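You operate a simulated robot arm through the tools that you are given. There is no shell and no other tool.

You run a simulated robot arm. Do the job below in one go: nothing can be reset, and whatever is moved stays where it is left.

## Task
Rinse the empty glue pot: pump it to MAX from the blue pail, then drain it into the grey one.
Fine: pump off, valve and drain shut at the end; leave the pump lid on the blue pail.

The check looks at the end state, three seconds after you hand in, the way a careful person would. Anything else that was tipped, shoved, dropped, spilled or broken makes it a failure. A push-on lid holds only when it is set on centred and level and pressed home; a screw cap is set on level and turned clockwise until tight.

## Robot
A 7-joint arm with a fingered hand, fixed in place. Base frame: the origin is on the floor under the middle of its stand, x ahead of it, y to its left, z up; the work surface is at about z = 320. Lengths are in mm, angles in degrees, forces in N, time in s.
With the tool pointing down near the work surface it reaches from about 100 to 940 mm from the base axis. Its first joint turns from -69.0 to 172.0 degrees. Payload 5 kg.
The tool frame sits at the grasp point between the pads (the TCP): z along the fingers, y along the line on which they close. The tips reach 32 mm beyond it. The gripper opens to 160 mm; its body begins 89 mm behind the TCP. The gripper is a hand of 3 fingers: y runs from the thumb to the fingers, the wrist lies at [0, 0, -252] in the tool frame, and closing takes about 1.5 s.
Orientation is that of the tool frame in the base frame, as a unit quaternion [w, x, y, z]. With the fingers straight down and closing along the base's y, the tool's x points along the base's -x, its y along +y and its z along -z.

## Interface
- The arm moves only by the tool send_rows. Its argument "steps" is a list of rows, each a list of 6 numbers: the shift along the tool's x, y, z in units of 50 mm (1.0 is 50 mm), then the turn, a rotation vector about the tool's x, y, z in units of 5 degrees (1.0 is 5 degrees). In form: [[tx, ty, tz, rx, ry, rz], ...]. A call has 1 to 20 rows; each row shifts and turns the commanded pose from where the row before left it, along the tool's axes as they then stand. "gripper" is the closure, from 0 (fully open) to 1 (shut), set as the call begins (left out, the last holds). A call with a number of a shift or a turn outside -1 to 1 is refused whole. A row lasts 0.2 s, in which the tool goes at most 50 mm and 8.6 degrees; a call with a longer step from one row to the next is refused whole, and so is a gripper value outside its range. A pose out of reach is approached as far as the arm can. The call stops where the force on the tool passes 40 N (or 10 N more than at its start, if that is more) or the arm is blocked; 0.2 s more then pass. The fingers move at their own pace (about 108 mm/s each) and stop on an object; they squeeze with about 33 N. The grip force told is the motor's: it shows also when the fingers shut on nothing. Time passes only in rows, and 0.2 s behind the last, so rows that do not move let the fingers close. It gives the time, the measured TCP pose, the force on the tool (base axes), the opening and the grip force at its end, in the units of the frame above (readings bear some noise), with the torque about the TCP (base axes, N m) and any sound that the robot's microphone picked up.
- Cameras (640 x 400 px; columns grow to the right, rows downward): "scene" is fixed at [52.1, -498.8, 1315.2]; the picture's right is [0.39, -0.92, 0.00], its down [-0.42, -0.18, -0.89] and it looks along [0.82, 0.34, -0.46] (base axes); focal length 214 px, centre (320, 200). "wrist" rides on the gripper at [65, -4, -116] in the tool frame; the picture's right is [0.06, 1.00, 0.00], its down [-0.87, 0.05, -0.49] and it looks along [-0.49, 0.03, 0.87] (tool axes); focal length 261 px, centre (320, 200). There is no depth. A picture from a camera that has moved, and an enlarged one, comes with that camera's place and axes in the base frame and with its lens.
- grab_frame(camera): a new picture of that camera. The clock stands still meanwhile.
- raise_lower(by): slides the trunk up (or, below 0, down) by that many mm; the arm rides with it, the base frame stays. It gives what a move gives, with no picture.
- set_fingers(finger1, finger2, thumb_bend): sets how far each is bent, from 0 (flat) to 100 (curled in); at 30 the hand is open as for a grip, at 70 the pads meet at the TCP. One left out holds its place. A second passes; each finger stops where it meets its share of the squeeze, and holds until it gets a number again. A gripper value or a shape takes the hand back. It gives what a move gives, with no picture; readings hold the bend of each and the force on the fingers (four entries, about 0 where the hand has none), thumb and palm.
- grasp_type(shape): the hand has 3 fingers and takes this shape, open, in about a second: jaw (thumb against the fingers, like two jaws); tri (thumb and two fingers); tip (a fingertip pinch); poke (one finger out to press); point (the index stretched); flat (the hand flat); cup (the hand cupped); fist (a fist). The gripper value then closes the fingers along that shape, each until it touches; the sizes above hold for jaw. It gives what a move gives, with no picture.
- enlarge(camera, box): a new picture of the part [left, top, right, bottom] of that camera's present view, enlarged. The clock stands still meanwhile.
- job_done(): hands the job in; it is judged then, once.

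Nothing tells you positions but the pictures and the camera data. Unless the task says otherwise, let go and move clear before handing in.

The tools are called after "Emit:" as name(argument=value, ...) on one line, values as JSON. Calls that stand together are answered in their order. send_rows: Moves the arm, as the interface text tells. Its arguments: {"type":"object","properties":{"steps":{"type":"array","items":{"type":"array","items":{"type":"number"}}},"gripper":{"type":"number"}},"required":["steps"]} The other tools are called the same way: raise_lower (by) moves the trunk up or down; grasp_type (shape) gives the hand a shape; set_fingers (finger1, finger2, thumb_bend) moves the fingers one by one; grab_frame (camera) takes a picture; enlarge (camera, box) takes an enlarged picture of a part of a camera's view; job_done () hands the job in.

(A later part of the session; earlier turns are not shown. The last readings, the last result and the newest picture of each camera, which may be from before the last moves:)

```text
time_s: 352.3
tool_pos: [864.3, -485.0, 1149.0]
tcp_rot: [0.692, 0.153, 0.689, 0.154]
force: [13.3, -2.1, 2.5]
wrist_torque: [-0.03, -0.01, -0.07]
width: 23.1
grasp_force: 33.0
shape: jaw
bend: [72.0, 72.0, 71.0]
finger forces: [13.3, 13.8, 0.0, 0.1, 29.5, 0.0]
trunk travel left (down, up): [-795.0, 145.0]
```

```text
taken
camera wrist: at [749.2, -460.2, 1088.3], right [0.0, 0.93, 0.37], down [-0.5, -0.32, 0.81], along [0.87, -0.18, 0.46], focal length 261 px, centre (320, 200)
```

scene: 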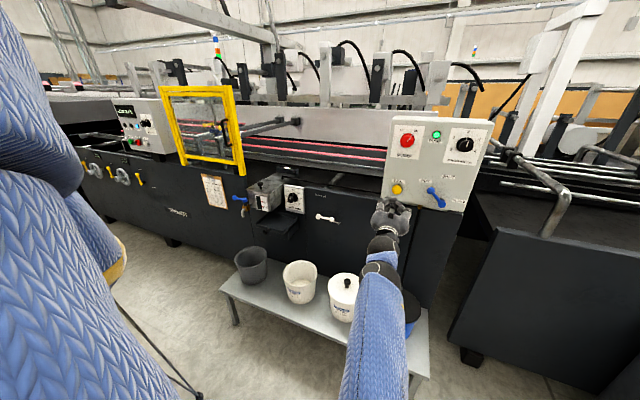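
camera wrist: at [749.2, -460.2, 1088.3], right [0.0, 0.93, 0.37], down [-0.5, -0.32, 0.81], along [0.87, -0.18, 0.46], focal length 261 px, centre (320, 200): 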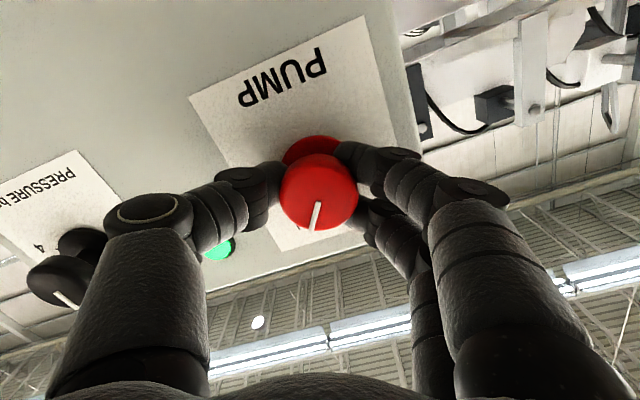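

Gripped. Turn counter-clockwise back to OFF.

Emit:
send_rows(steps=[[0, 0, 0, 0, 0, -1], [0, 0, 0, 0, 0, -1], [0, 0, 0, 0, 0, -1], [0, 0, 0, 0, 0, -1], [0, 0, 0, 0, 0, -1], [0, 0, 0, 0, 0, -1], [0, 0, 0, 0, 0, -1], [0, 0, 0, 0, 0, -1], [0, 0, 0, 0, 0, -1], [0, 0, 0, 0, 0, -1], [0, 0, 0, 0, 0, -1], [0, 0, 0, 0, 0, -1], [0, 0, 0, 0, 0, -1]])

Emit:
grab_frame(camera="wrist")

Emit:
enlarge(camera="scene", box=[370, 110, 450, 190])

```text
time_s: 355.1
tool_pos: [864.1, -484.7, 1149.9]
tcp_rot: [0.666, -0.241, 0.664, -0.242]
force: [13.3, -8.4, -4.2]
wrist_torque: [0.02, -0.03, -0.15]
width: 22.9
grasp_force: 33.0
shape: jaw
bend: [72.0, 72.0, 71.0]
finger forces: [14.9, 12.9, 0.0, 0.0, 30.8, 0.0]
trunk travel left (down, up): [-795.0, 145.0]
```

```text
taken
camera wrist: at [749.1, -529.6, 1101.4], right [0.0, 0.73, -0.69], down [-0.49, 0.6, 0.63], along [0.87, 0.34, 0.36], focal length 261 px, centre (320, 200)
```

wrist: 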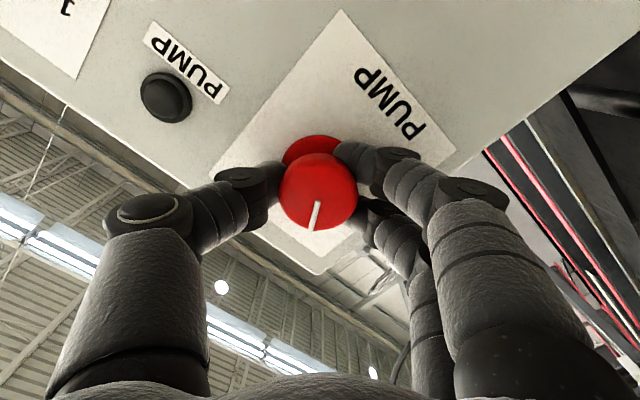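

```text
5.00 times, centred on (410, 150) of scene
camera zoom: at [52.1, -498.8, 1315.2], right [0.39, -0.92, 0.0], down [-0.42, -0.18, -0.89], along [0.82, 0.34, -0.46], focal length 1072 px, centre (-130, 450)
```

zoom: 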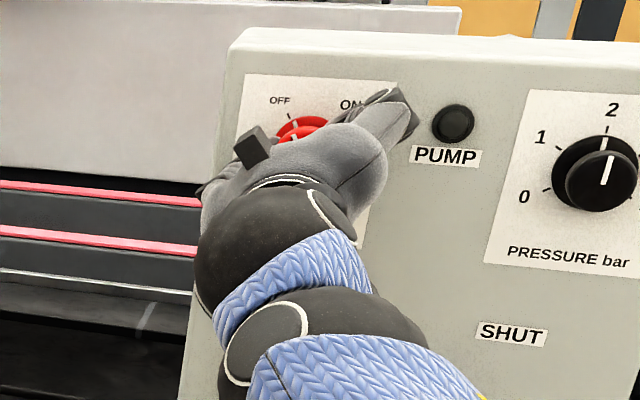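

The lamp is off. A touch more to reach the OFF mark, then release and back away.

Emit:
send_rows(steps=[[0, 0, 0, 0, 0, -1], [0, 0, 0, 0, 0, -0.8]])

Emit:
send_rows(steps=[[0, 0, 0, 0, 0, 0], [0, 0, 0, 0, 0, 0], [0, 0, 0, 0, 0, 0], [0, 0, -0.4, 0, 0, 0], [0, 0, -0.8, 0, 0, 0], [0, 0, -0.8, 0, 0, 0]], gripper=0.4)

Emit:
enlarge(camera="wrist", box=[200, 60, 440, 210])

```text
time_s: 355.7
tool_pos: [863.4, -485.1, 1149.3]
tcp_rot: [0.645, -0.293, 0.642, -0.294]
force: [16.3, -7.7, -3.0]
wrist_torque: [0.7, -0.06, -0.15]
width: 22.7
grasp_force: 33.4
shape: jaw
bend: [72.0, 72.0, 72.0]
finger forces: [13.3, 17.7, 0.1, 0.0, 30.9, 0.1]
trunk travel left (down, up): [-795.0, 145.0]
```

```text
time_s: 357.1
tool_pos: [762.5, -483.7, 1152.0]
tcp_rot: [0.646, -0.292, 0.641, -0.294]
force: [-0.1, 0.1, 0.0]
wrist_torque: [0.04, 0.01, -0.01]
width: 95.8
grasp_force: 0.1
shape: jaw
bend: [71.0, 71.0, 70.0]
finger forces: [0.1, 0.0, 0.0, 0.0, 0.1, 0.0]
trunk travel left (down, up): [-795.0, 145.0]
```

```text
2.67 times, centred on (320, 135) of wrist
camera zoom: at [648.5, -535.5, 1111.9], right [0.0, 0.61, -0.79], down [-0.49, 0.69, 0.53], along [0.87, 0.39, 0.31], focal length 695 px, centre (320, 373)
```

zoom: 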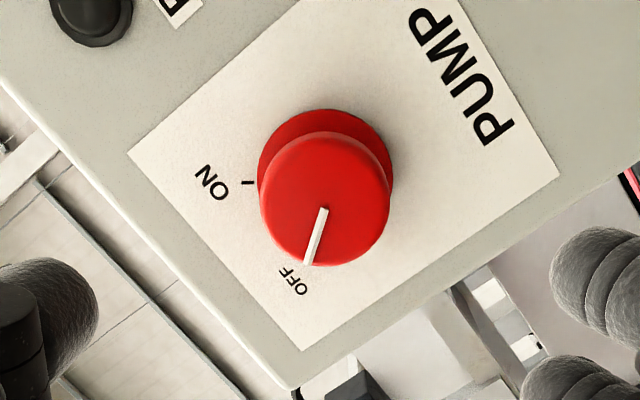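

The pointer is at OFF and the lamp is dark. Now return the valve to SHUT: level the hand, close the fingers, and go to the left (+y) side of the lever tip.

Emit:
send_rows(steps=[[0, 0, 0, 0, 0, 0.98], [0, 0, 0, 0, 0, 0.98], [0, 0, 0, 0, 0, 0.98], [0, 0, 0, 0, 0, 0.98], [0, 0, 0, 0, 0, 0.98], [0, 0, 0, 0, 0, 0.98], [0, 0, 0, 0, 0, 0.98], [0, 0, 0, 0, 0, 0.98], [0, 0, 0, 0, 0, 0.98], [0, 0, 0, 0, 0, 0.98], [0.8, -0.2, 0, 0, 0, 0], [0.8, -0.2, 0, 0, 0, 0], [0.8, -0.2, 0, 0, 0, 0], [0.84, -0.2, 0, 0, 0, 0]], gripper=1)

Emit:
grab_frame(camera="wrist")

```text
time_s: 360.1
tool_pos: [762.1, -524.3, 986.0]
tcp_rot: [0.71, 0.002, 0.705, 0.0]
force: [0.2, -0.1, 0.4]
wrist_torque: [0.0, 0.0, -0.01]
width: 0.1
grasp_force: 33.0
shape: jaw
bend: [65.0, 65.0, 67.0]
finger forces: [0.0, 0.1, 0.1, 0.0, 0.0, 0.1]
trunk travel left (down, up): [-795.0, 145.0]
```

```text
taken
camera wrist: at [648.1, -528.1, 920.9], right [0.0, 1.0, -0.06], down [-0.5, 0.05, 0.87], along [0.87, 0.03, 0.5], focal length 261 px, centre (320, 200)
```

wrist: 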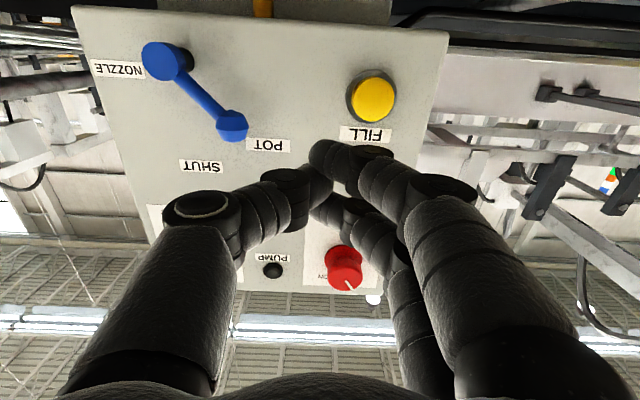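

Emit:
send_rows(steps=[[0, -0.22, 0.3, 0, 0, 0], [0, 0, 0.7, 0, 0, 0], [0, 0, 0.7, 0, 0, 0], [0, 0, 0.06, 0, 0, 0]])

Emit:
grab_frame(camera="wrist")

```text
time_s: 361.1
tool_pos: [852.9, -534.0, 989.1]
tcp_rot: [0.708, 0.0, 0.706, 0.001]
force: [-0.8, -0.6, -0.2]
wrist_torque: [0.01, -0.03, 0.03]
width: 0.0
grasp_force: 33.0
shape: jaw
bend: [65.0, 65.0, 67.0]
finger forces: [0.1, 0.1, 0.1, 0.0, 0.0, 0.0]
trunk travel left (down, up): [-795.0, 145.0]
```

```text
taken
camera wrist: at [738.2, -538.6, 923.1], right [0.0, 1.0, -0.06], down [-0.5, 0.05, 0.87], along [0.87, 0.03, 0.5], focal length 261 px, centre (320, 200)
```

wrist: 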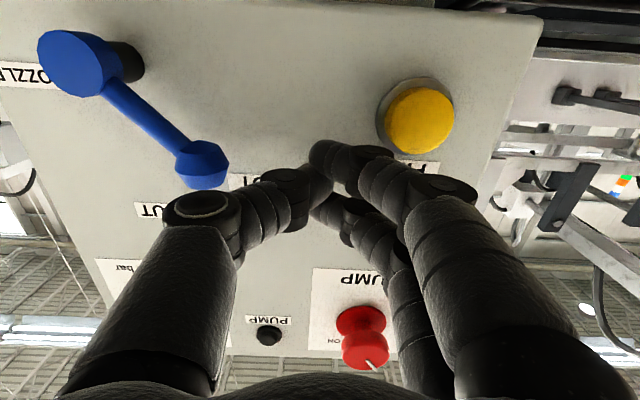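

Push the lever back to the right in small steps.

Emit:
send_rows(steps=[[0, -0.15, 0, 0, 0, 0], [0, -0.15, 0, 0, 0, 0], [0, -0.15, 0, 0, 0, 0], [0, -0.15, 0, 0, 0, 0], [0, -0.12, 0, 0, 0, 0]])

Emit:
grab_frame(camera="wrist")

```text
time_s: 362.3
tool_pos: [850.5, -568.1, 989.2]
tcp_rot: [0.709, 0.002, 0.705, 0.0]
force: [-1.9, 3.0, 1.5]
wrist_torque: [-0.05, -0.01, -0.01]
width: 0.0
grasp_force: 33.1
shape: jaw
bend: [65.0, 65.0, 67.0]
finger forces: [0.0, 0.1, 0.0, 0.0, 1.7, 0.0]
trunk travel left (down, up): [-795.0, 145.0]
```

```text
taken
camera wrist: at [736.5, -572.7, 924.0], right [0.0, 1.0, -0.06], down [-0.5, 0.05, 0.87], along [0.87, 0.03, 0.5], focal length 261 px, centre (320, 200)
```

wrist: 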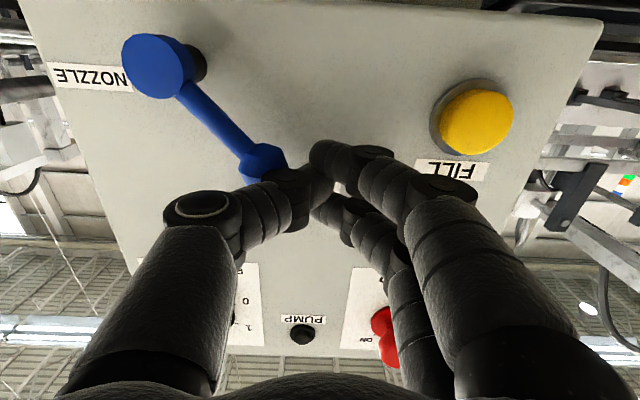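

Emit:
send_rows(steps=[[-0.02, -0.12, 0, 0, 0, 0], [-0.03, -0.12, 0, 0, 0, 0], [-0.03, -0.12, 0, 0, 0, 0], [-0.02, -0.12, 0, 0, 0, 0], [-0.02, -0.12, 0, 0, 0, 0], [-0.01, -0.12, 0, 0, 0, 0]])

Emit:
grab_frame(camera="wrist")

Emit:
enlarge(camera="scene", box=[370, 160, 470, 230])

```text
time_s: 363.7
tool_pos: [851.4, -606.2, 994.8]
tcp_rot: [0.708, 0.001, 0.706, 0.0]
force: [-0.1, 1.0, 0.4]
wrist_torque: [0.0, -0.02, 0.02]
width: 0.3
grasp_force: 33.0
shape: jaw
bend: [65.0, 65.0, 67.0]
finger forces: [0.0, 0.0, 0.0, 0.0, 0.3, 0.1]
trunk travel left (down, up): [-795.0, 145.0]
```

```text
taken
camera wrist: at [737.2, -610.8, 928.9], right [0.0, 1.0, -0.06], down [-0.5, 0.05, 0.87], along [0.87, 0.03, 0.49], focal length 261 px, centre (320, 200)
```

wrist: 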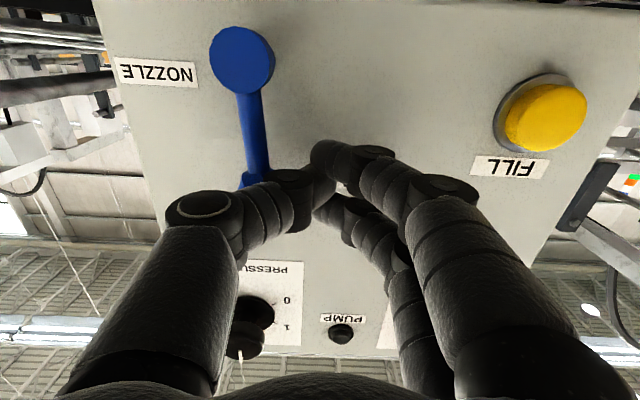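

```text
5.71 times, centred on (420, 195) of scene
camera zoom: at [52.1, -498.8, 1315.2], right [0.39, -0.92, 0.0], down [-0.42, -0.18, -0.89], along [0.82, 0.34, -0.46], focal length 1226 px, centre (-251, 229)
```

zoom: 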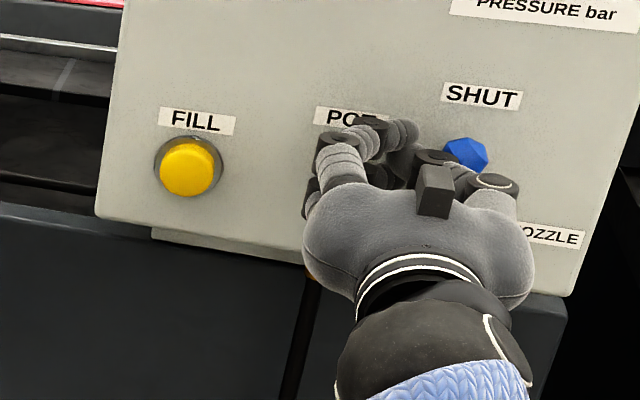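

Nearly vertical (about 4° short). Push ~5 mm more, then back away and check.

Emit:
send_rows(steps=[[0, -0.09, 0, 0, 0, 0], [0, 0, 0, 0, 0, 0]])

Emit:
send_rows(steps=[[0, 0.25, 0, 0, 0, 0], [0, 0.4, -0.3, 0, 0, 0], [0, 0.4, -0.8, 0, 0, 0], [0, 0, -0.9, 0, 0, 0]])

Emit:
enlarge(camera="scene", box=[370, 160, 470, 230])

Emit:
grab_frame(camera="wrist")

```text
time_s: 364.3
tool_pos: [850.3, -610.8, 995.5]
tcp_rot: [0.709, 0.001, 0.706, 0.001]
force: [0.1, -0.7, -0.5]
wrist_torque: [0.0, 0.02, 0.02]
width: 0.0
grasp_force: 33.2
shape: jaw
bend: [65.0, 65.0, 67.0]
finger forces: [0.0, 0.0, 0.1, 0.0, 0.0, 0.1]
trunk travel left (down, up): [-795.0, 145.0]
```

```text
time_s: 365.3
tool_pos: [753.0, -556.8, 994.6]
tcp_rot: [0.709, 0.001, 0.705, 0.001]
force: [0.1, -0.5, -0.8]
wrist_torque: [-0.01, 0.04, -0.01]
width: 0.0
grasp_force: 33.2
shape: jaw
bend: [65.0, 65.0, 67.0]
finger forces: [0.0, 0.1, 0.1, 0.0, 0.0, 0.0]
trunk travel left (down, up): [-795.0, 145.0]
```

```text
5.71 times, centred on (420, 195) of scene
camera zoom: at [52.1, -498.8, 1315.2], right [0.39, -0.92, 0.0], down [-0.42, -0.18, -0.89], along [0.82, 0.34, -0.46], focal length 1226 px, centre (-251, 229)
```

zoom: 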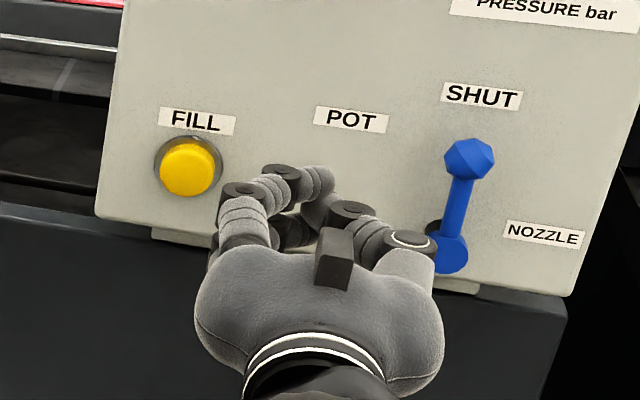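

```text
taken
camera wrist: at [637.6, -561.7, 928.9], right [0.0, 1.0, -0.06], down [-0.5, 0.05, 0.87], along [0.87, 0.03, 0.5], focal length 261 px, centre (320, 200)
```

wrist: 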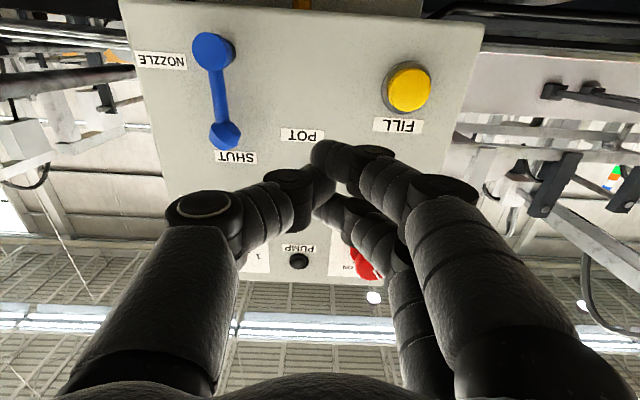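

Emit:
enlarge(camera="scene", box=[370, 110, 500, 220])

Emit:
enlarge(camera="wrist", box=[160, 10, 300, 180])

```text
3.64 times, centred on (435, 165) of scene
camera zoom: at [52.1, -498.8, 1315.2], right [0.39, -0.92, 0.0], down [-0.42, -0.18, -0.89], along [0.82, 0.34, -0.46], focal length 780 px, centre (-98, 327)
```

zoom: 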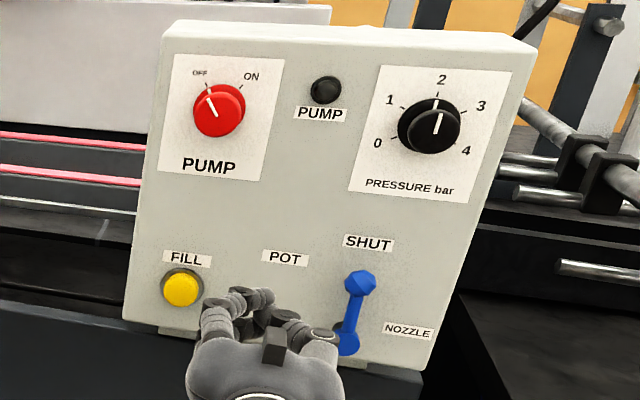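

```text
2.35 times, centred on (230, 95) of wrist
camera zoom: at [637.6, -561.7, 928.9], right [0.0, 1.0, -0.06], down [-0.5, 0.05, 0.87], along [0.87, 0.03, 0.5], focal length 613 px, centre (532, 447)
```

zoom: 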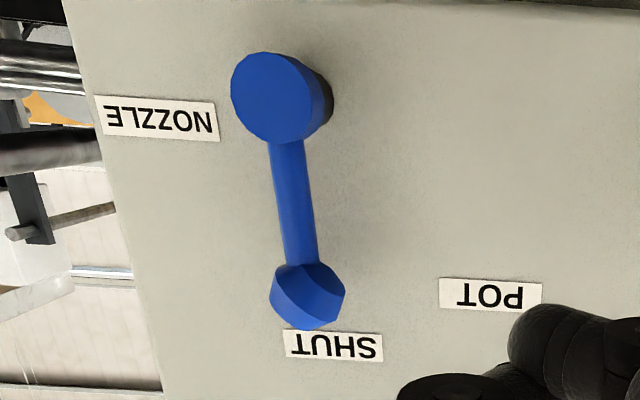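

The valve is back at SHUT (within ~2°) and the pump pointer is at OFF, same as at the start. Next the drain. I'll retreat from the panel, raise the trunk for reach, and turn the hand downward.

Emit:
send_rows(steps=[[0, 0, -0.9, 0, 0, 0], [0, 0.2, -0.9, 0, 0, 0], [0, 0.3, -0.9, 0, 0, 0], [0, 0.4, -0.5, 0, 0, 0]])

Emit:
raise_lower(by=140)

Emit:
grab_frame(camera="scene")

```text
time_s: 366.3
tool_pos: [592.6, -513.0, 996.3]
tcp_rot: [0.709, 0.001, 0.705, 0.0]
force: [0.0, 0.4, -0.1]
wrist_torque: [0.03, 0.0, -0.02]
width: 0.0
grasp_force: 33.0
shape: jaw
bend: [65.0, 65.0, 67.0]
finger forces: [0.0, 0.0, 0.0, 0.0, 0.0, 0.1]
trunk travel left (down, up): [-795.0, 145.0]
```

```text
time_s: 368.0
tool_pos: [593.0, -513.6, 1134.4]
tcp_rot: [0.709, 0.001, 0.705, 0.001]
force: [-0.1, -0.3, 0.5]
wrist_torque: [0.01, 0.05, 0.02]
width: 0.3
grasp_force: 32.7
shape: jaw
bend: [65.0, 65.0, 67.0]
finger forces: [0.0, 0.0, 0.0, 0.0, 0.1, 0.0]
trunk travel left (down, up): [-935.0, 5.0]
```

```text
taken
```

scene: 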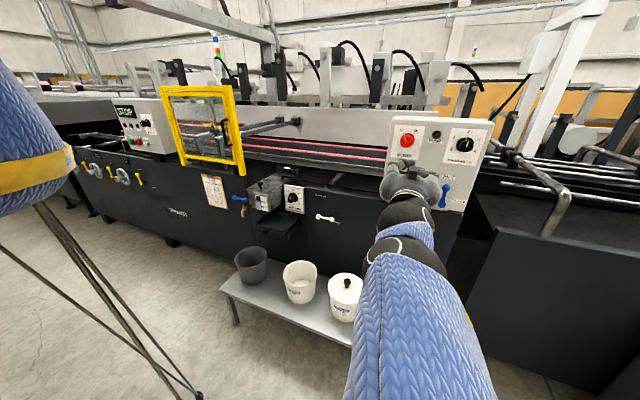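

Emit:
send_rows(steps=[[0.42, 0.236, 0.33, 0, 1, 0], [0.4, 0.236, 0.33, 0, 1, 0], [0.37, 0.236, 0.32, 0, 1, 0], [0.34, 0.236, 0.31, 0, 1, 0], [0.31, 0.236, 0.3, 0, 1, 0], [0.28, 0.236, 0.28, 0, 1, 0], [0.26, 0.236, 0.27, 0, 1, 0], [0.24, 0.236, 0.25, 0, 1, 0], [0.21, 0.236, 0.23, 0, 1, 0], [0.19, 0.236, 0.21, 0, 1, 0], [0.18, 0.236, 0.18, 0, 1, 0], [0.16, 0.236, 0.16, 0, 1, 0], [0.15, 0.236, 0.13, 0, 1, 0], [0.13, 0.236, 0.1, 0, 1, 0], [0.12, 0.236, 0.08, 0, 1, 0], [0.12, 0.236, 0.05, 0, 1, 0], [0.11, 0.236, 0.03, 0, 1, 0], [0.11, 0.236, 0, 0, 1, 0]])

Emit:
grab_frame(camera="scene")

Emit:
grab_frame(camera="wrist")

```text
time_s: 371.8
tool_pos: [644.7, -301.4, 894.3]
tcp_rot: [0.001, 0.001, 1.0, 0.001]
force: [1.0, -0.2, -0.4]
wrist_torque: [0.04, -0.06, 0.02]
width: 0.0
grasp_force: 33.0
shape: jaw
bend: [65.0, 65.0, 67.0]
finger forces: [0.0, 0.0, 0.0, 0.0, 0.1, 0.0]
trunk travel left (down, up): [-935.0, 5.0]
```

```text
taken
```

scene: 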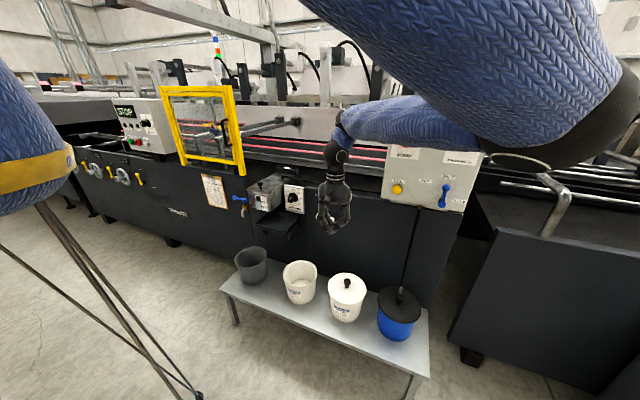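

```text
taken
camera wrist: at [580.5, -305.3, 1009.0], right [-0.06, 1.0, 0.0], down [0.87, 0.05, 0.49], along [0.49, 0.03, -0.87], focal length 261 px, centre (320, 200)
```

wrist: 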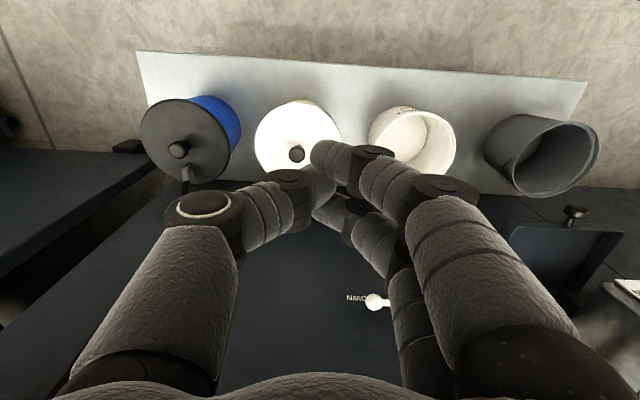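

The elbow is out to the right now, which is fine. Test moving toward the drain (+y) at a safe height.

Emit:
send_rows(steps=[[0, 0.7, 0, 0, 0, 0], [0, 0.7, 0, 0, 0, 0], [0, 0.7, 0, 0, 0, 0], [0, 0.7, 0, 0, 0, 0], [0, 0.7, 0, 0, 0, 0], [0, 0.7, 0, 0, 0, 0], [0, 0.7, 0, 0, 0, 0], [0, 0.7, 0, 0, 0, 0], [0, 0.7, 0, 0, 0, 0], [0, 0.7, 0, 0, 0, 0]])

Emit:
grab_frame(camera="scene")

Emit:
grab_frame(camera="wrist")

```text
time_s: 374.0
tool_pos: [645.5, 50.6, 894.8]
tcp_rot: [0.003, 0.001, 1.0, 0.0]
force: [0.1, 0.6, -1.1]
wrist_torque: [-0.01, 0.0, 0.04]
width: 0.0
grasp_force: 32.2
shape: jaw
bend: [65.0, 65.0, 67.0]
finger forces: [0.0, 0.0, 0.1, 0.0, 0.1, 0.0]
trunk travel left (down, up): [-935.0, 5.0]
```

```text
taken
```

scene: 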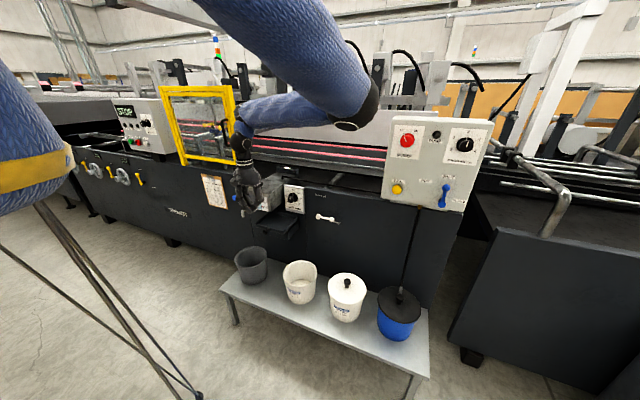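

```text
taken
camera wrist: at [581.3, 46.2, 1009.9], right [-0.06, 1.0, 0.0], down [0.87, 0.05, 0.5], along [0.49, 0.03, -0.87], focal length 261 px, centre (320, 200)
```

wrist: 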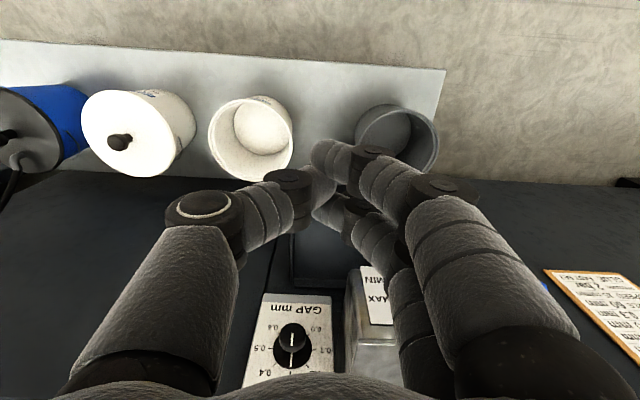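

Excellent, free movement. Continue to y≈230 to see the drain tap and the grey pail.

Emit:
send_rows(steps=[[0, 0.7, 0, 0, 0, 0], [0, 0.7, 0, 0, 0, 0], [0, 0.7, 0, 0, 0, 0], [0, 0.7, 0, 0, 0, 0], [0, 0.7, 0, 0, 0, 0]])

Emit:
grab_frame(camera="wrist")

Emit:
grab_frame(camera="scene")

```text
time_s: 375.2
tool_pos: [646.8, 226.0, 895.7]
tcp_rot: [0.002, 0.001, 1.0, 0.001]
force: [-0.3, 0.1, 0.5]
wrist_torque: [-0.02, 0.01, 0.0]
width: 0.0
grasp_force: 32.7
shape: jaw
bend: [65.0, 65.0, 67.0]
finger forces: [0.0, 0.1, 0.1, 0.0, 0.0, 0.0]
trunk travel left (down, up): [-935.0, 5.0]
```

```text
taken
camera wrist: at [581.9, 222.8, 1010.3], right [-0.06, 1.0, 0.0], down [0.87, 0.05, 0.5], along [0.5, 0.03, -0.87], focal length 261 px, centre (320, 200)
```

wrist: 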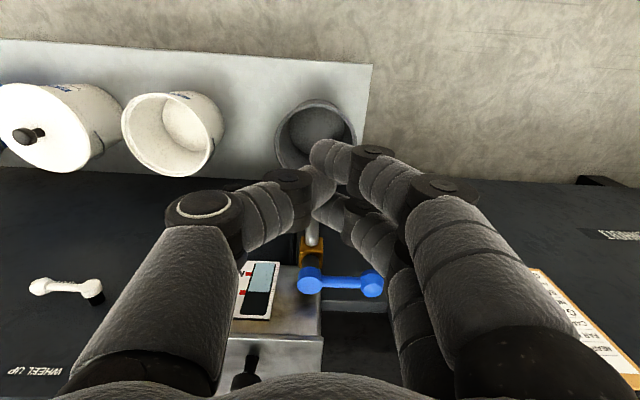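

```text
taken
```

scene: 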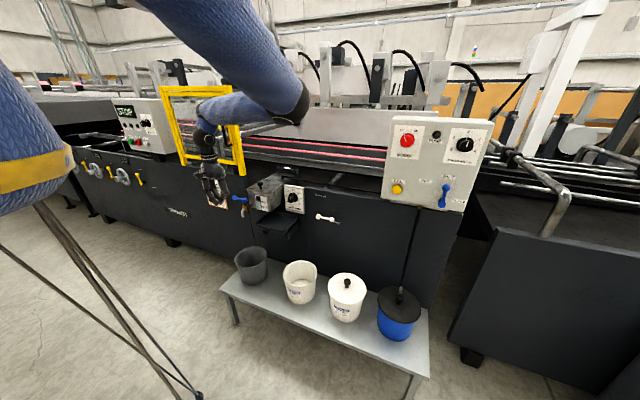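

The drain tap, spout and grey pail are visible. Let me verify the spout is above the pail's opening.

Emit:
enlarge(camera="scene", box=[200, 160, 320, 300])

Emit:
enlarge(camera="wrist", box=[240, 80, 440, 320])

```text
2.86 times, centred on (260, 230) of scene
camera zoom: at [52.1, -498.8, 1315.2], right [0.39, -0.92, 0.0], down [-0.42, -0.18, -0.89], along [0.82, 0.34, -0.46], focal length 613 px, centre (491, 114)
```

zoom: 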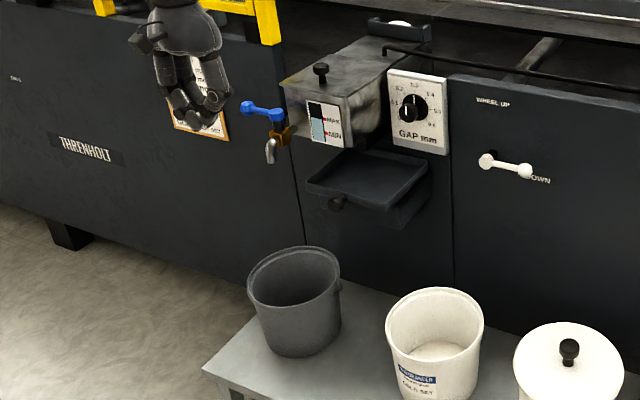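

```text
1.67 times, centred on (340, 200) of wrist
camera zoom: at [581.9, 222.8, 1010.3], right [-0.06, 1.0, 0.0], down [0.87, 0.05, 0.5], along [0.5, 0.03, -0.87], focal length 434 px, centre (287, 200)
```

zoom: 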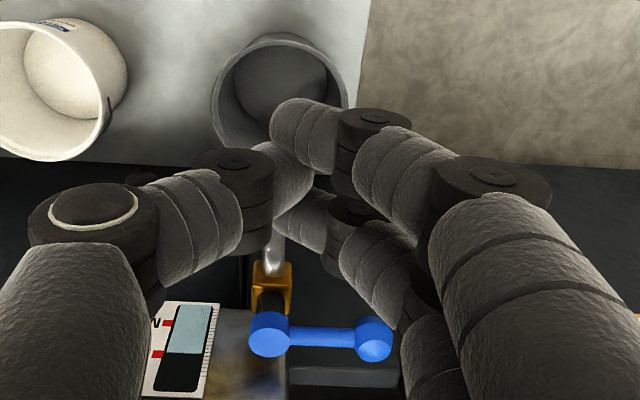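

The spout is directly above the grey pail's centre — good. Now position closed fingertips behind the drain lever's end (from above) to swing it open toward the robot.

Emit:
send_rows(steps=[[0, 0.1, -0.65, 0, 0, 0], [0, 0.2, -0.65, 0, 0, 0], [-0.66, 0.25, 0, 0, 0, 0], [-0.68, 0.25, 0, 0, 0, 0], [-0.68, 0.2, 0, 0, 0, 0], [-0.68, 0.2, 0, 0, 0, 0], [-0.68, 0.1, 0, 0, 0, 0]])

Emit:
grab_frame(camera="wrist")

Emit:
grab_frame(camera="scene")

```text
time_s: 376.8
tool_pos: [814.2, 292.4, 965.0]
tcp_rot: [0.002, 0.001, 1.0, 0.0]
force: [-0.6, 0.4, 0.0]
wrist_torque: [0.0, 0.0, 0.01]
width: 0.0
grasp_force: 33.2
shape: jaw
bend: [65.0, 65.0, 67.0]
finger forces: [0.0, 0.0, 0.0, 0.1, 0.0, 0.0]
trunk travel left (down, up): [-935.0, 5.0]
```

```text
taken
camera wrist: at [749.7, 287.6, 1079.8], right [-0.06, 1.0, 0.0], down [0.87, 0.05, 0.5], along [0.5, 0.03, -0.87], focal length 261 px, centre (320, 200)
```

wrist: 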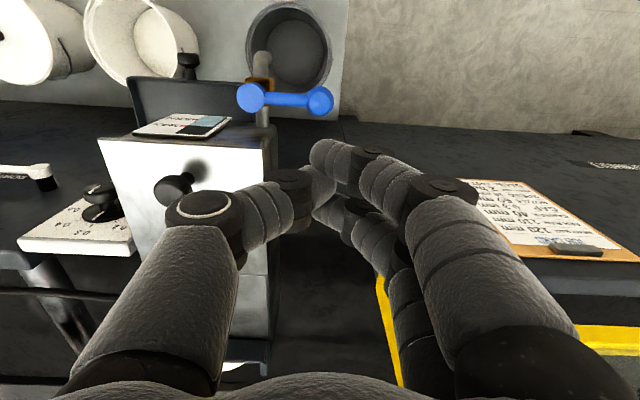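

```text
taken
```

scene: 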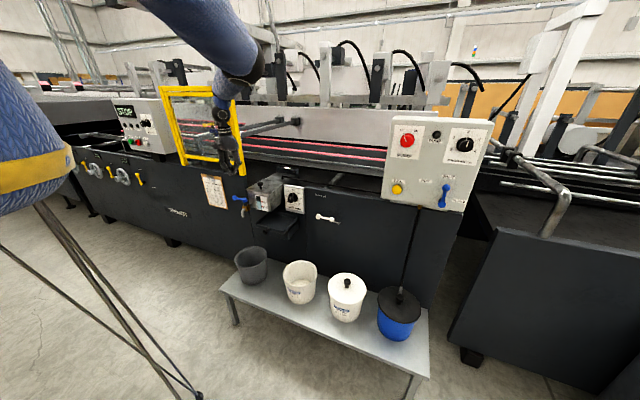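

Clear top-down view: lever pivot (789,226), end (788,289). I'll move slightly further behind it and lower the fingertips.

Emit:
send_rows(steps=[[-0.3, -0.2, 0, 0, 0, 0], [0, 0, 0.8, 0, 0, 0], [0, 0, 0.8, 0, 0, 0], [0, 0, 0.8, 0, 0, 0]])

Emit:
grab_frame(camera="wrist")

Emit:
enlarge(camera="scene", box=[200, 160, 320, 300])

```text
time_s: 377.8
tool_pos: [828.9, 286.4, 843.8]
tcp_rot: [0.003, -0.001, 1.0, 0.001]
force: [1.3, 8.9, 10.7]
wrist_torque: [-0.64, -0.03, 0.04]
width: 0.0
grasp_force: 32.9
shape: jaw
bend: [65.0, 65.0, 67.0]
finger forces: [0.1, 0.0, 0.0, 0.0, 13.5, 0.0]
trunk travel left (down, up): [-935.0, 5.0]
```

```text
taken
camera wrist: at [763.8, 281.2, 959.0], right [-0.06, 1.0, 0.0], down [0.87, 0.05, 0.5], along [0.5, 0.03, -0.87], focal length 261 px, centre (320, 200)
```

wrist: 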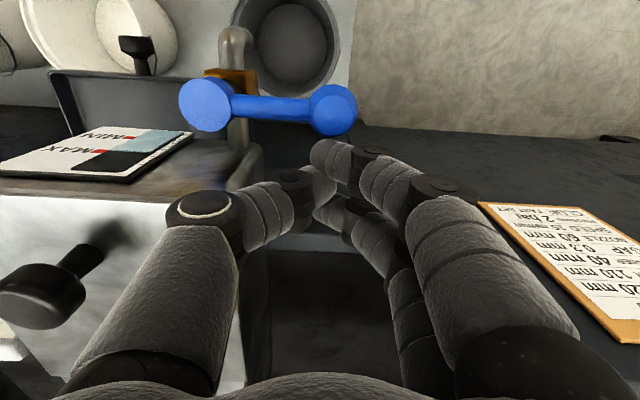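

```text
2.86 times, centred on (260, 230) of scene
camera zoom: at [52.1, -498.8, 1315.2], right [0.39, -0.92, 0.0], down [-0.42, -0.18, -0.89], along [0.82, 0.34, -0.46], focal length 613 px, centre (491, 114)
```

zoom: 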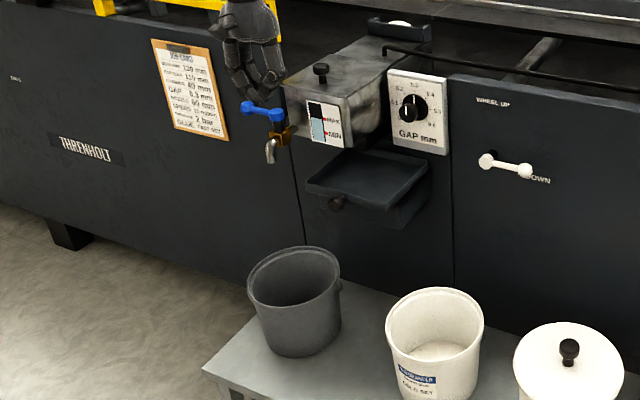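

The thumb is brushing the pot's edge. I'll lift, shift +y about 17 mm and come down again.

Emit:
send_rows(steps=[[0, 0.1, -0.6, 0, 0, 0], [0, 0.24, 0, 0, 0, 0], [0, 0, 0.3, 0, 0, 0], [0, 0, 0.26, 0, 0, 0]])

Emit:
grab_frame(camera="wrist")

```text
time_s: 378.8
tool_pos: [828.6, 297.5, 844.2]
tcp_rot: [0.002, 0.0, 1.0, 0.0]
force: [-0.8, 0.0, 0.4]
wrist_torque: [0.02, -0.03, 0.01]
width: 0.1
grasp_force: 33.0
shape: jaw
bend: [65.0, 65.0, 67.0]
finger forces: [0.0, 0.1, 0.1, 0.0, 0.0, 0.1]
trunk travel left (down, up): [-935.0, 5.0]
```

```text
taken
camera wrist: at [765.0, 293.6, 958.9], right [-0.06, 1.0, 0.0], down [0.87, 0.05, 0.5], along [0.49, 0.03, -0.87], focal length 261 px, centre (320, 200)
```

wrist: 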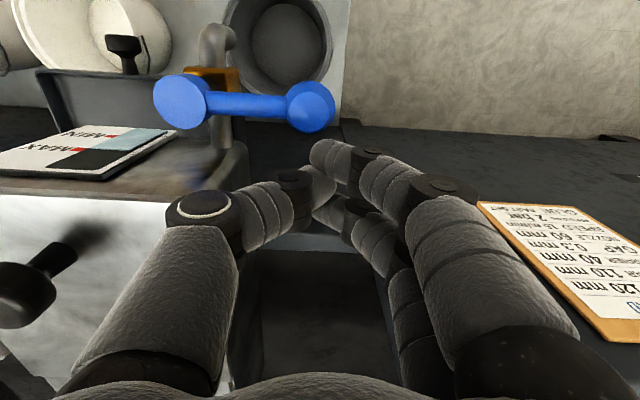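

Clear now. Lower a little and pull the lever end toward the robot along its arc, first to about 45°.

Emit:
send_rows(steps=[[0, 0, 0.12, 0, 0, 0], [0.1, -0.035, 0, 0, 0, 0], [0.1, -0.035, 0, 0, 0, 0], [0.19, 0.055, 0, 0, 0, 0], [0.19, 0.055, 0, 0, 0, 0], [0.19, 0.005, 0, 0, 0, 0], [0.19, 0.005, 0, 0, 0, 0]])

Emit:
grab_frame(camera="wrist")

Emit:
enlarge(camera="scene", box=[225, 160, 315, 220])

```text
time_s: 380.4
tool_pos: [782.1, 300.2, 838.8]
tcp_rot: [0.003, -0.001, 1.0, 0.0]
force: [0.4, 0.4, -0.2]
wrist_torque: [0.0, 0.01, 0.03]
width: 0.1
grasp_force: 32.9
shape: jaw
bend: [65.0, 65.0, 67.0]
finger forces: [0.0, 0.0, 0.1, 0.0, 0.1, 0.0]
trunk travel left (down, up): [-935.0, 5.0]
```

```text
taken
camera wrist: at [716.2, 295.6, 953.4], right [-0.06, 1.0, 0.0], down [0.87, 0.05, 0.5], along [0.5, 0.03, -0.87], focal length 261 px, centre (320, 200)
```

wrist: 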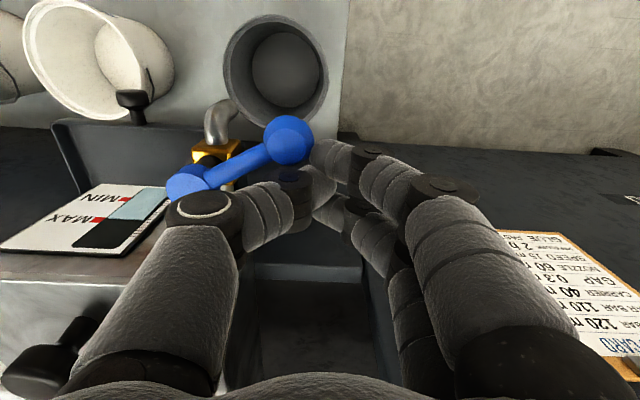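

```text
6.67 times, centred on (270, 190) of scene
camera zoom: at [52.1, -498.8, 1315.2], right [0.39, -0.92, 0.0], down [-0.42, -0.18, -0.89], along [0.82, 0.34, -0.46], focal length 1430 px, centre (653, 267)
```

zoom: 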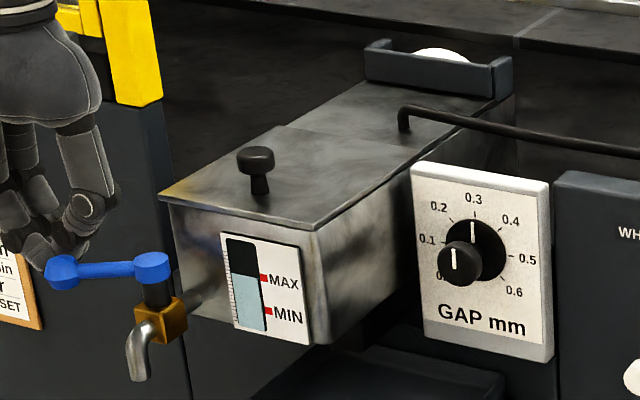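

The lever is rotating (about 30°). Continue along the arc toward fully open.

Emit:
send_rows(steps=[[0.2, -0.05, 0, 0, 0, 0], [0.2, -0.05, 0, 0, 0, 0], [0.17, -0.09, 0, 0, 0, 0], [0.17, -0.09, 0, 0, 0, 0]])

Emit:
grab_frame(camera="wrist")

Emit:
enlarge(camera="scene", box=[225, 160, 315, 290])

```text
time_s: 381.4
tool_pos: [744.7, 285.0, 838.4]
tcp_rot: [0.002, 0.001, 1.0, 0.001]
force: [0.0, -0.4, -0.2]
wrist_torque: [-0.03, -0.01, 0.02]
width: 0.3
grasp_force: 33.1
shape: jaw
bend: [65.0, 65.0, 67.0]
finger forces: [0.1, 0.0, 0.1, 0.1, 0.0, 0.0]
trunk travel left (down, up): [-935.0, 5.0]
```

```text
taken
camera wrist: at [679.3, 280.9, 954.3], right [-0.06, 1.0, 0.0], down [0.87, 0.05, 0.5], along [0.5, 0.03, -0.87], focal length 261 px, centre (320, 200)
```

wrist: 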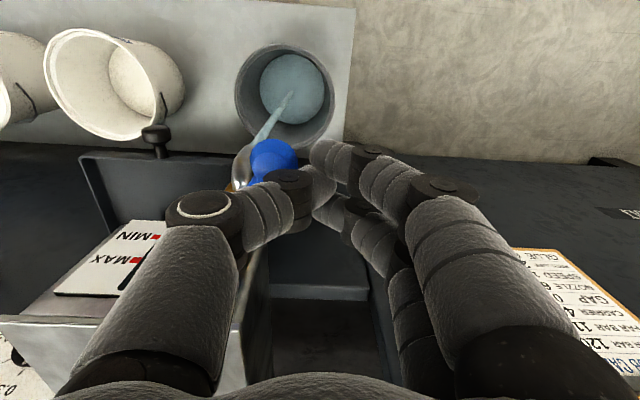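

```text
3.08 times, centred on (270, 225) of scene
camera zoom: at [52.1, -498.8, 1315.2], right [0.39, -0.92, 0.0], down [-0.42, -0.18, -0.89], along [0.82, 0.34, -0.46], focal length 660 px, centre (474, 123)
```

zoom: 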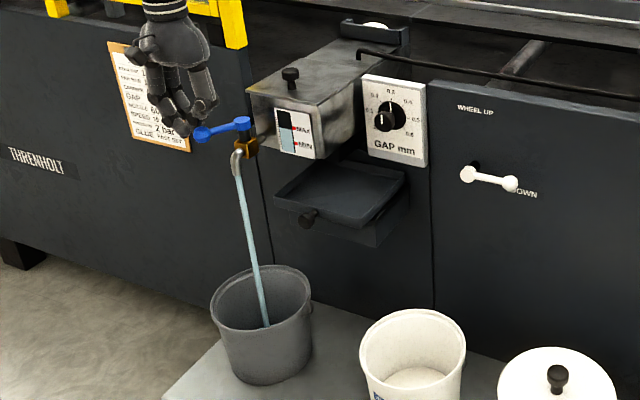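

The drain is open and the stream falls neatly into the grey pail. Let it run and watch.

Emit:
send_rows(steps=[[0, 0, 0, 0, 0, 0], [0, 0, 0, 0, 0, 0], [0, 0, 0, 0, 0, 0], [0, 0, 0, 0, 0, 0], [0, 0, 0, 0, 0, 0], [0, 0, 0, 0, 0, 0], [0, 0, 0, 0, 0, 0], [0, 0, 0, 0, 0, 0], [0, 0, 0, 0, 0, 0], [0, 0, 0, 0, 0, 0], [0, 0, 0, 0, 0, 0], [0, 0, 0, 0, 0, 0], [0, 0, 0, 0, 0, 0], [0, 0, 0, 0, 0, 0], [0, 0, 0, 0, 0, 0], [0, 0, 0, 0, 0, 0], [0, 0, 0, 0, 0, 0], [0, 0, 0, 0, 0, 0], [0, 0, 0, 0, 0, 0], [0, 0, 0, 0, 0, 0]])

Emit:
enlarge(camera="scene", box=[225, 160, 315, 290])

Emit:
enlarge(camera="scene", box=[250, 185, 290, 215])

```text
time_s: 385.6
tool_pos: [744.4, 284.4, 838.9]
tcp_rot: [0.002, 0.0, 1.0, 0.0]
force: [-0.1, 0.5, -0.3]
wrist_torque: [0.01, 0.03, -0.04]
width: 0.0
grasp_force: 33.0
shape: jaw
bend: [65.0, 65.0, 67.0]
finger forces: [0.1, 0.1, 0.0, 0.0, 0.1, 0.0]
trunk travel left (down, up): [-935.0, 5.0]
```

```text
3.08 times, centred on (270, 225) of scene
camera zoom: at [52.1, -498.8, 1315.2], right [0.39, -0.92, 0.0], down [-0.42, -0.18, -0.89], along [0.82, 0.34, -0.46], focal length 660 px, centre (474, 123)
```

zoom: 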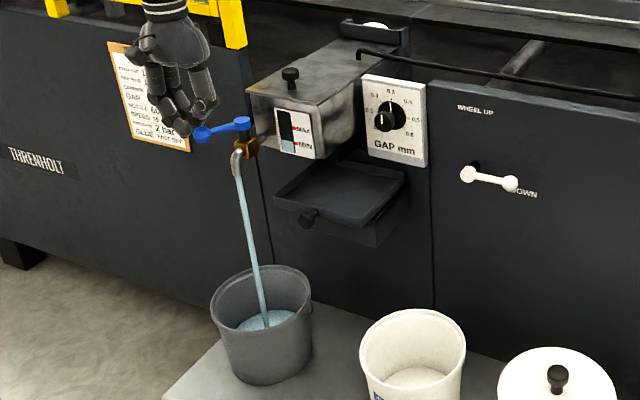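

```text
13.33 times, centred on (270, 200) of scene
camera zoom: at [52.1, -498.8, 1315.2], right [0.39, -0.92, 0.0], down [-0.42, -0.18, -0.89], along [0.82, 0.34, -0.46], focal length 2860 px, centre (987, 200)
```

zoom: 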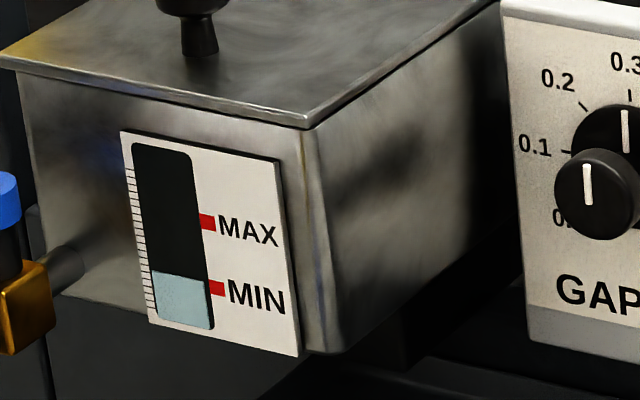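

Draining well. Continue until empty.

Emit:
send_rows(steps=[[0, 0, 0, 0, 0, 0], [0, 0, 0, 0, 0, 0], [0, 0, 0, 0, 0, 0], [0, 0, 0, 0, 0, 0], [0, 0, 0, 0, 0, 0], [0, 0, 0, 0, 0, 0], [0, 0, 0, 0, 0, 0], [0, 0, 0, 0, 0, 0], [0, 0, 0, 0, 0, 0], [0, 0, 0, 0, 0, 0], [0, 0, 0, 0, 0, 0], [0, 0, 0, 0, 0, 0], [0, 0, 0, 0, 0, 0], [0, 0, 0, 0, 0, 0], [0, 0, 0, 0, 0, 0], [0, 0, 0, 0, 0, 0], [0, 0, 0, 0, 0, 0], [0, 0, 0, 0, 0, 0], [0, 0, 0, 0, 0, 0], [0, 0, 0, 0, 0, 0]])

Emit:
enlarge(camera="scene", box=[225, 160, 315, 290])

Emit:
enlarge(camera="scene", box=[250, 185, 290, 215])

```text
time_s: 389.8
tool_pos: [744.1, 285.2, 838.3]
tcp_rot: [0.002, 0.001, 1.0, 0.001]
force: [0.2, 0.1, -0.5]
wrist_torque: [-0.03, -0.01, 0.02]
width: 0.0
grasp_force: 33.8
shape: jaw
bend: [65.0, 65.0, 67.0]
finger forces: [0.1, 0.0, 0.0, 0.0, 0.0, 0.0]
trunk travel left (down, up): [-935.0, 5.0]
```

```text
3.08 times, centred on (270, 225) of scene
camera zoom: at [52.1, -498.8, 1315.2], right [0.39, -0.92, 0.0], down [-0.42, -0.18, -0.89], along [0.82, 0.34, -0.46], focal length 660 px, centre (474, 123)
```

zoom: 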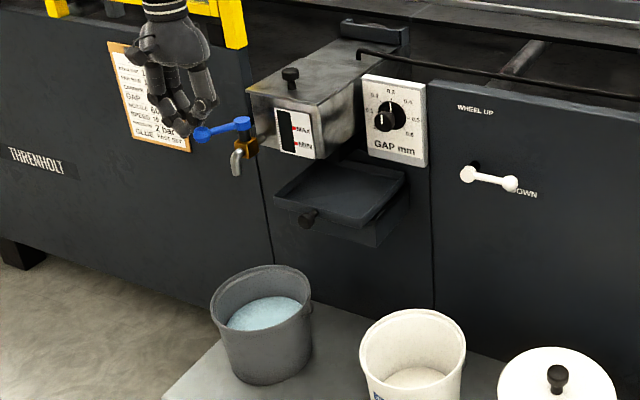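

```text
13.33 times, centred on (270, 200) of scene
camera zoom: at [52.1, -498.8, 1315.2], right [0.39, -0.92, 0.0], down [-0.42, -0.18, -0.89], along [0.82, 0.34, -0.46], focal length 2860 px, centre (987, 200)
```

zoom: 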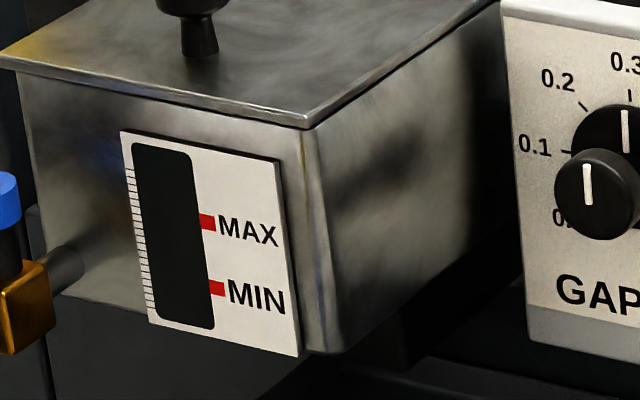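

The pot is empty and the flow has stopped. Now close the drain: I'll lift, turn the hand 90° so the fingers straddle the lever end along x, and carry it back.

Emit:
send_rows(steps=[[0, 0.1, 0, 0, 0, 0], [0, 0, -0.7, 0, 0, 0], [0, 0, -0.7, 0, 0, 0], [0, 0, 0, 0, 0, 1], [0, 0, 0, 0, 0, 1], [0, 0, 0, 0, 0, 1], [0, 0, 0, 0, 0, 1], [0, 0, 0, 0, 0, 1], [0, 0, 0, 0, 0, 1], [0, 0, 0, 0, 0, 1], [0, 0, 0, 0, 0, 1], [0, 0, 0, 0, 0, 1], [0, 0, 0, 0, 0, 1], [0, 0, 0, 0, 0, 1], [0, 0, 0, 0, 0, 1], [0, 0, 0, 0, 0, 1], [0, 0, 0, 0, 0, 1], [0, 0, 0, 0, 0, 1], [0, 0, 0, 0, 0, 1]])

Emit:
grab_frame(camera="wrist")

Emit:
grab_frame(camera="scene")

```text
time_s: 393.8
tool_pos: [745.8, 291.9, 908.3]
tcp_rot: [0.0, 0.643, 0.766, 0.003]
force: [-0.2, -0.2, 0.5]
wrist_torque: [0.03, 0.04, -0.01]
width: 0.1
grasp_force: 33.3
shape: jaw
bend: [65.0, 65.0, 67.0]
finger forces: [0.1, 0.1, 0.1, 0.0, 0.1, 0.0]
trunk travel left (down, up): [-935.0, 5.0]
```

```text
taken
camera wrist: at [730.3, 354.4, 1023.4], right [0.97, 0.23, 0.01], down [0.2, -0.85, 0.49], along [0.12, -0.48, -0.87], focal length 261 px, centre (320, 200)
```

wrist: 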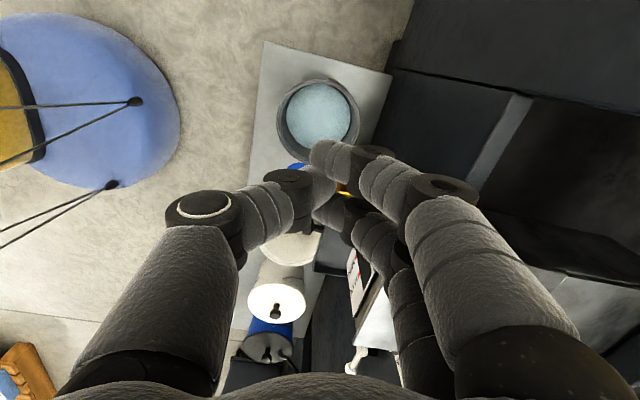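

```text
taken
```

scene: 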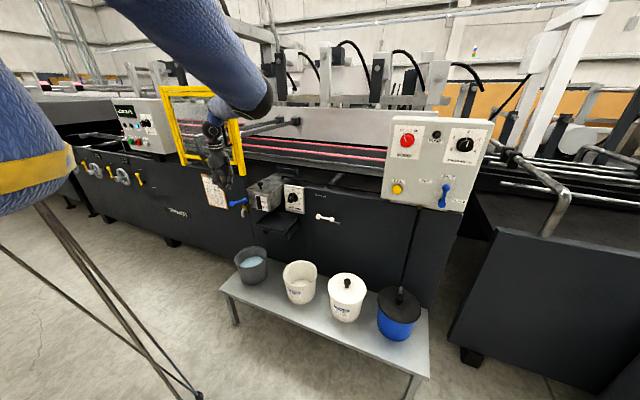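

Emit:
send_rows(steps=[[0, 0, 0, 0, 0, 0], [-0.28, -0.14, 0, 0, 0, 0], [-0.28, -0.14, 0, 0, 0, 0], [0, 0, 0, 0, 0, 0]], gripper=0.6)

Emit:
grab_frame(camera="wrist")

Emit:
enlarge(camera="scene", box=[200, 150, 300, 230])

```text
time_s: 394.8
tool_pos: [736.8, 260.0, 907.6]
tcp_rot: [0.001, 0.643, 0.766, 0.003]
force: [0.3, 0.1, 0.4]
wrist_torque: [-0.01, -0.03, 0.0]
width: 63.8
grasp_force: 0.1
shape: jaw
bend: [73.0, 73.0, 70.0]
finger forces: [0.0, 0.1, 0.0, 0.1, 0.0, 0.1]
trunk travel left (down, up): [-935.0, 5.0]
```

```text
taken
camera wrist: at [721.0, 324.4, 1023.4], right [0.97, 0.23, 0.01], down [0.2, -0.85, 0.49], along [0.12, -0.48, -0.87], focal length 261 px, centre (320, 200)
```

wrist: 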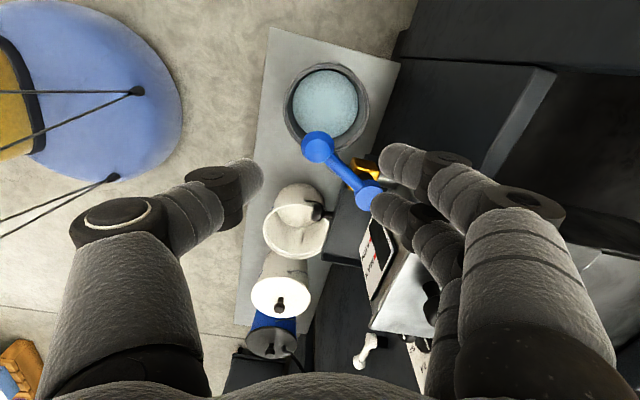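

```text
5.00 times, centred on (250, 190) of scene
camera zoom: at [52.1, -498.8, 1315.2], right [0.39, -0.92, 0.0], down [-0.42, -0.18, -0.89], along [0.82, 0.34, -0.46], focal length 1072 px, centre (670, 250)
```

zoom: 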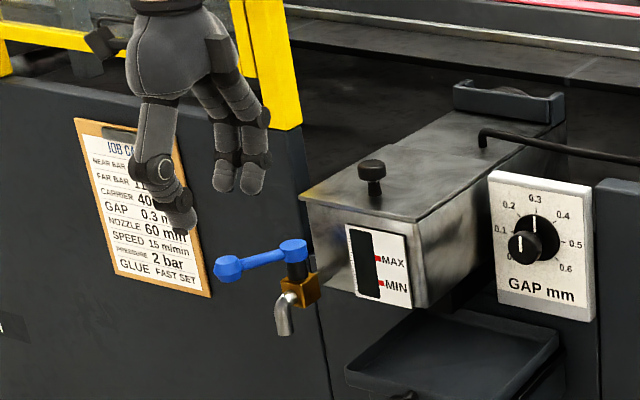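

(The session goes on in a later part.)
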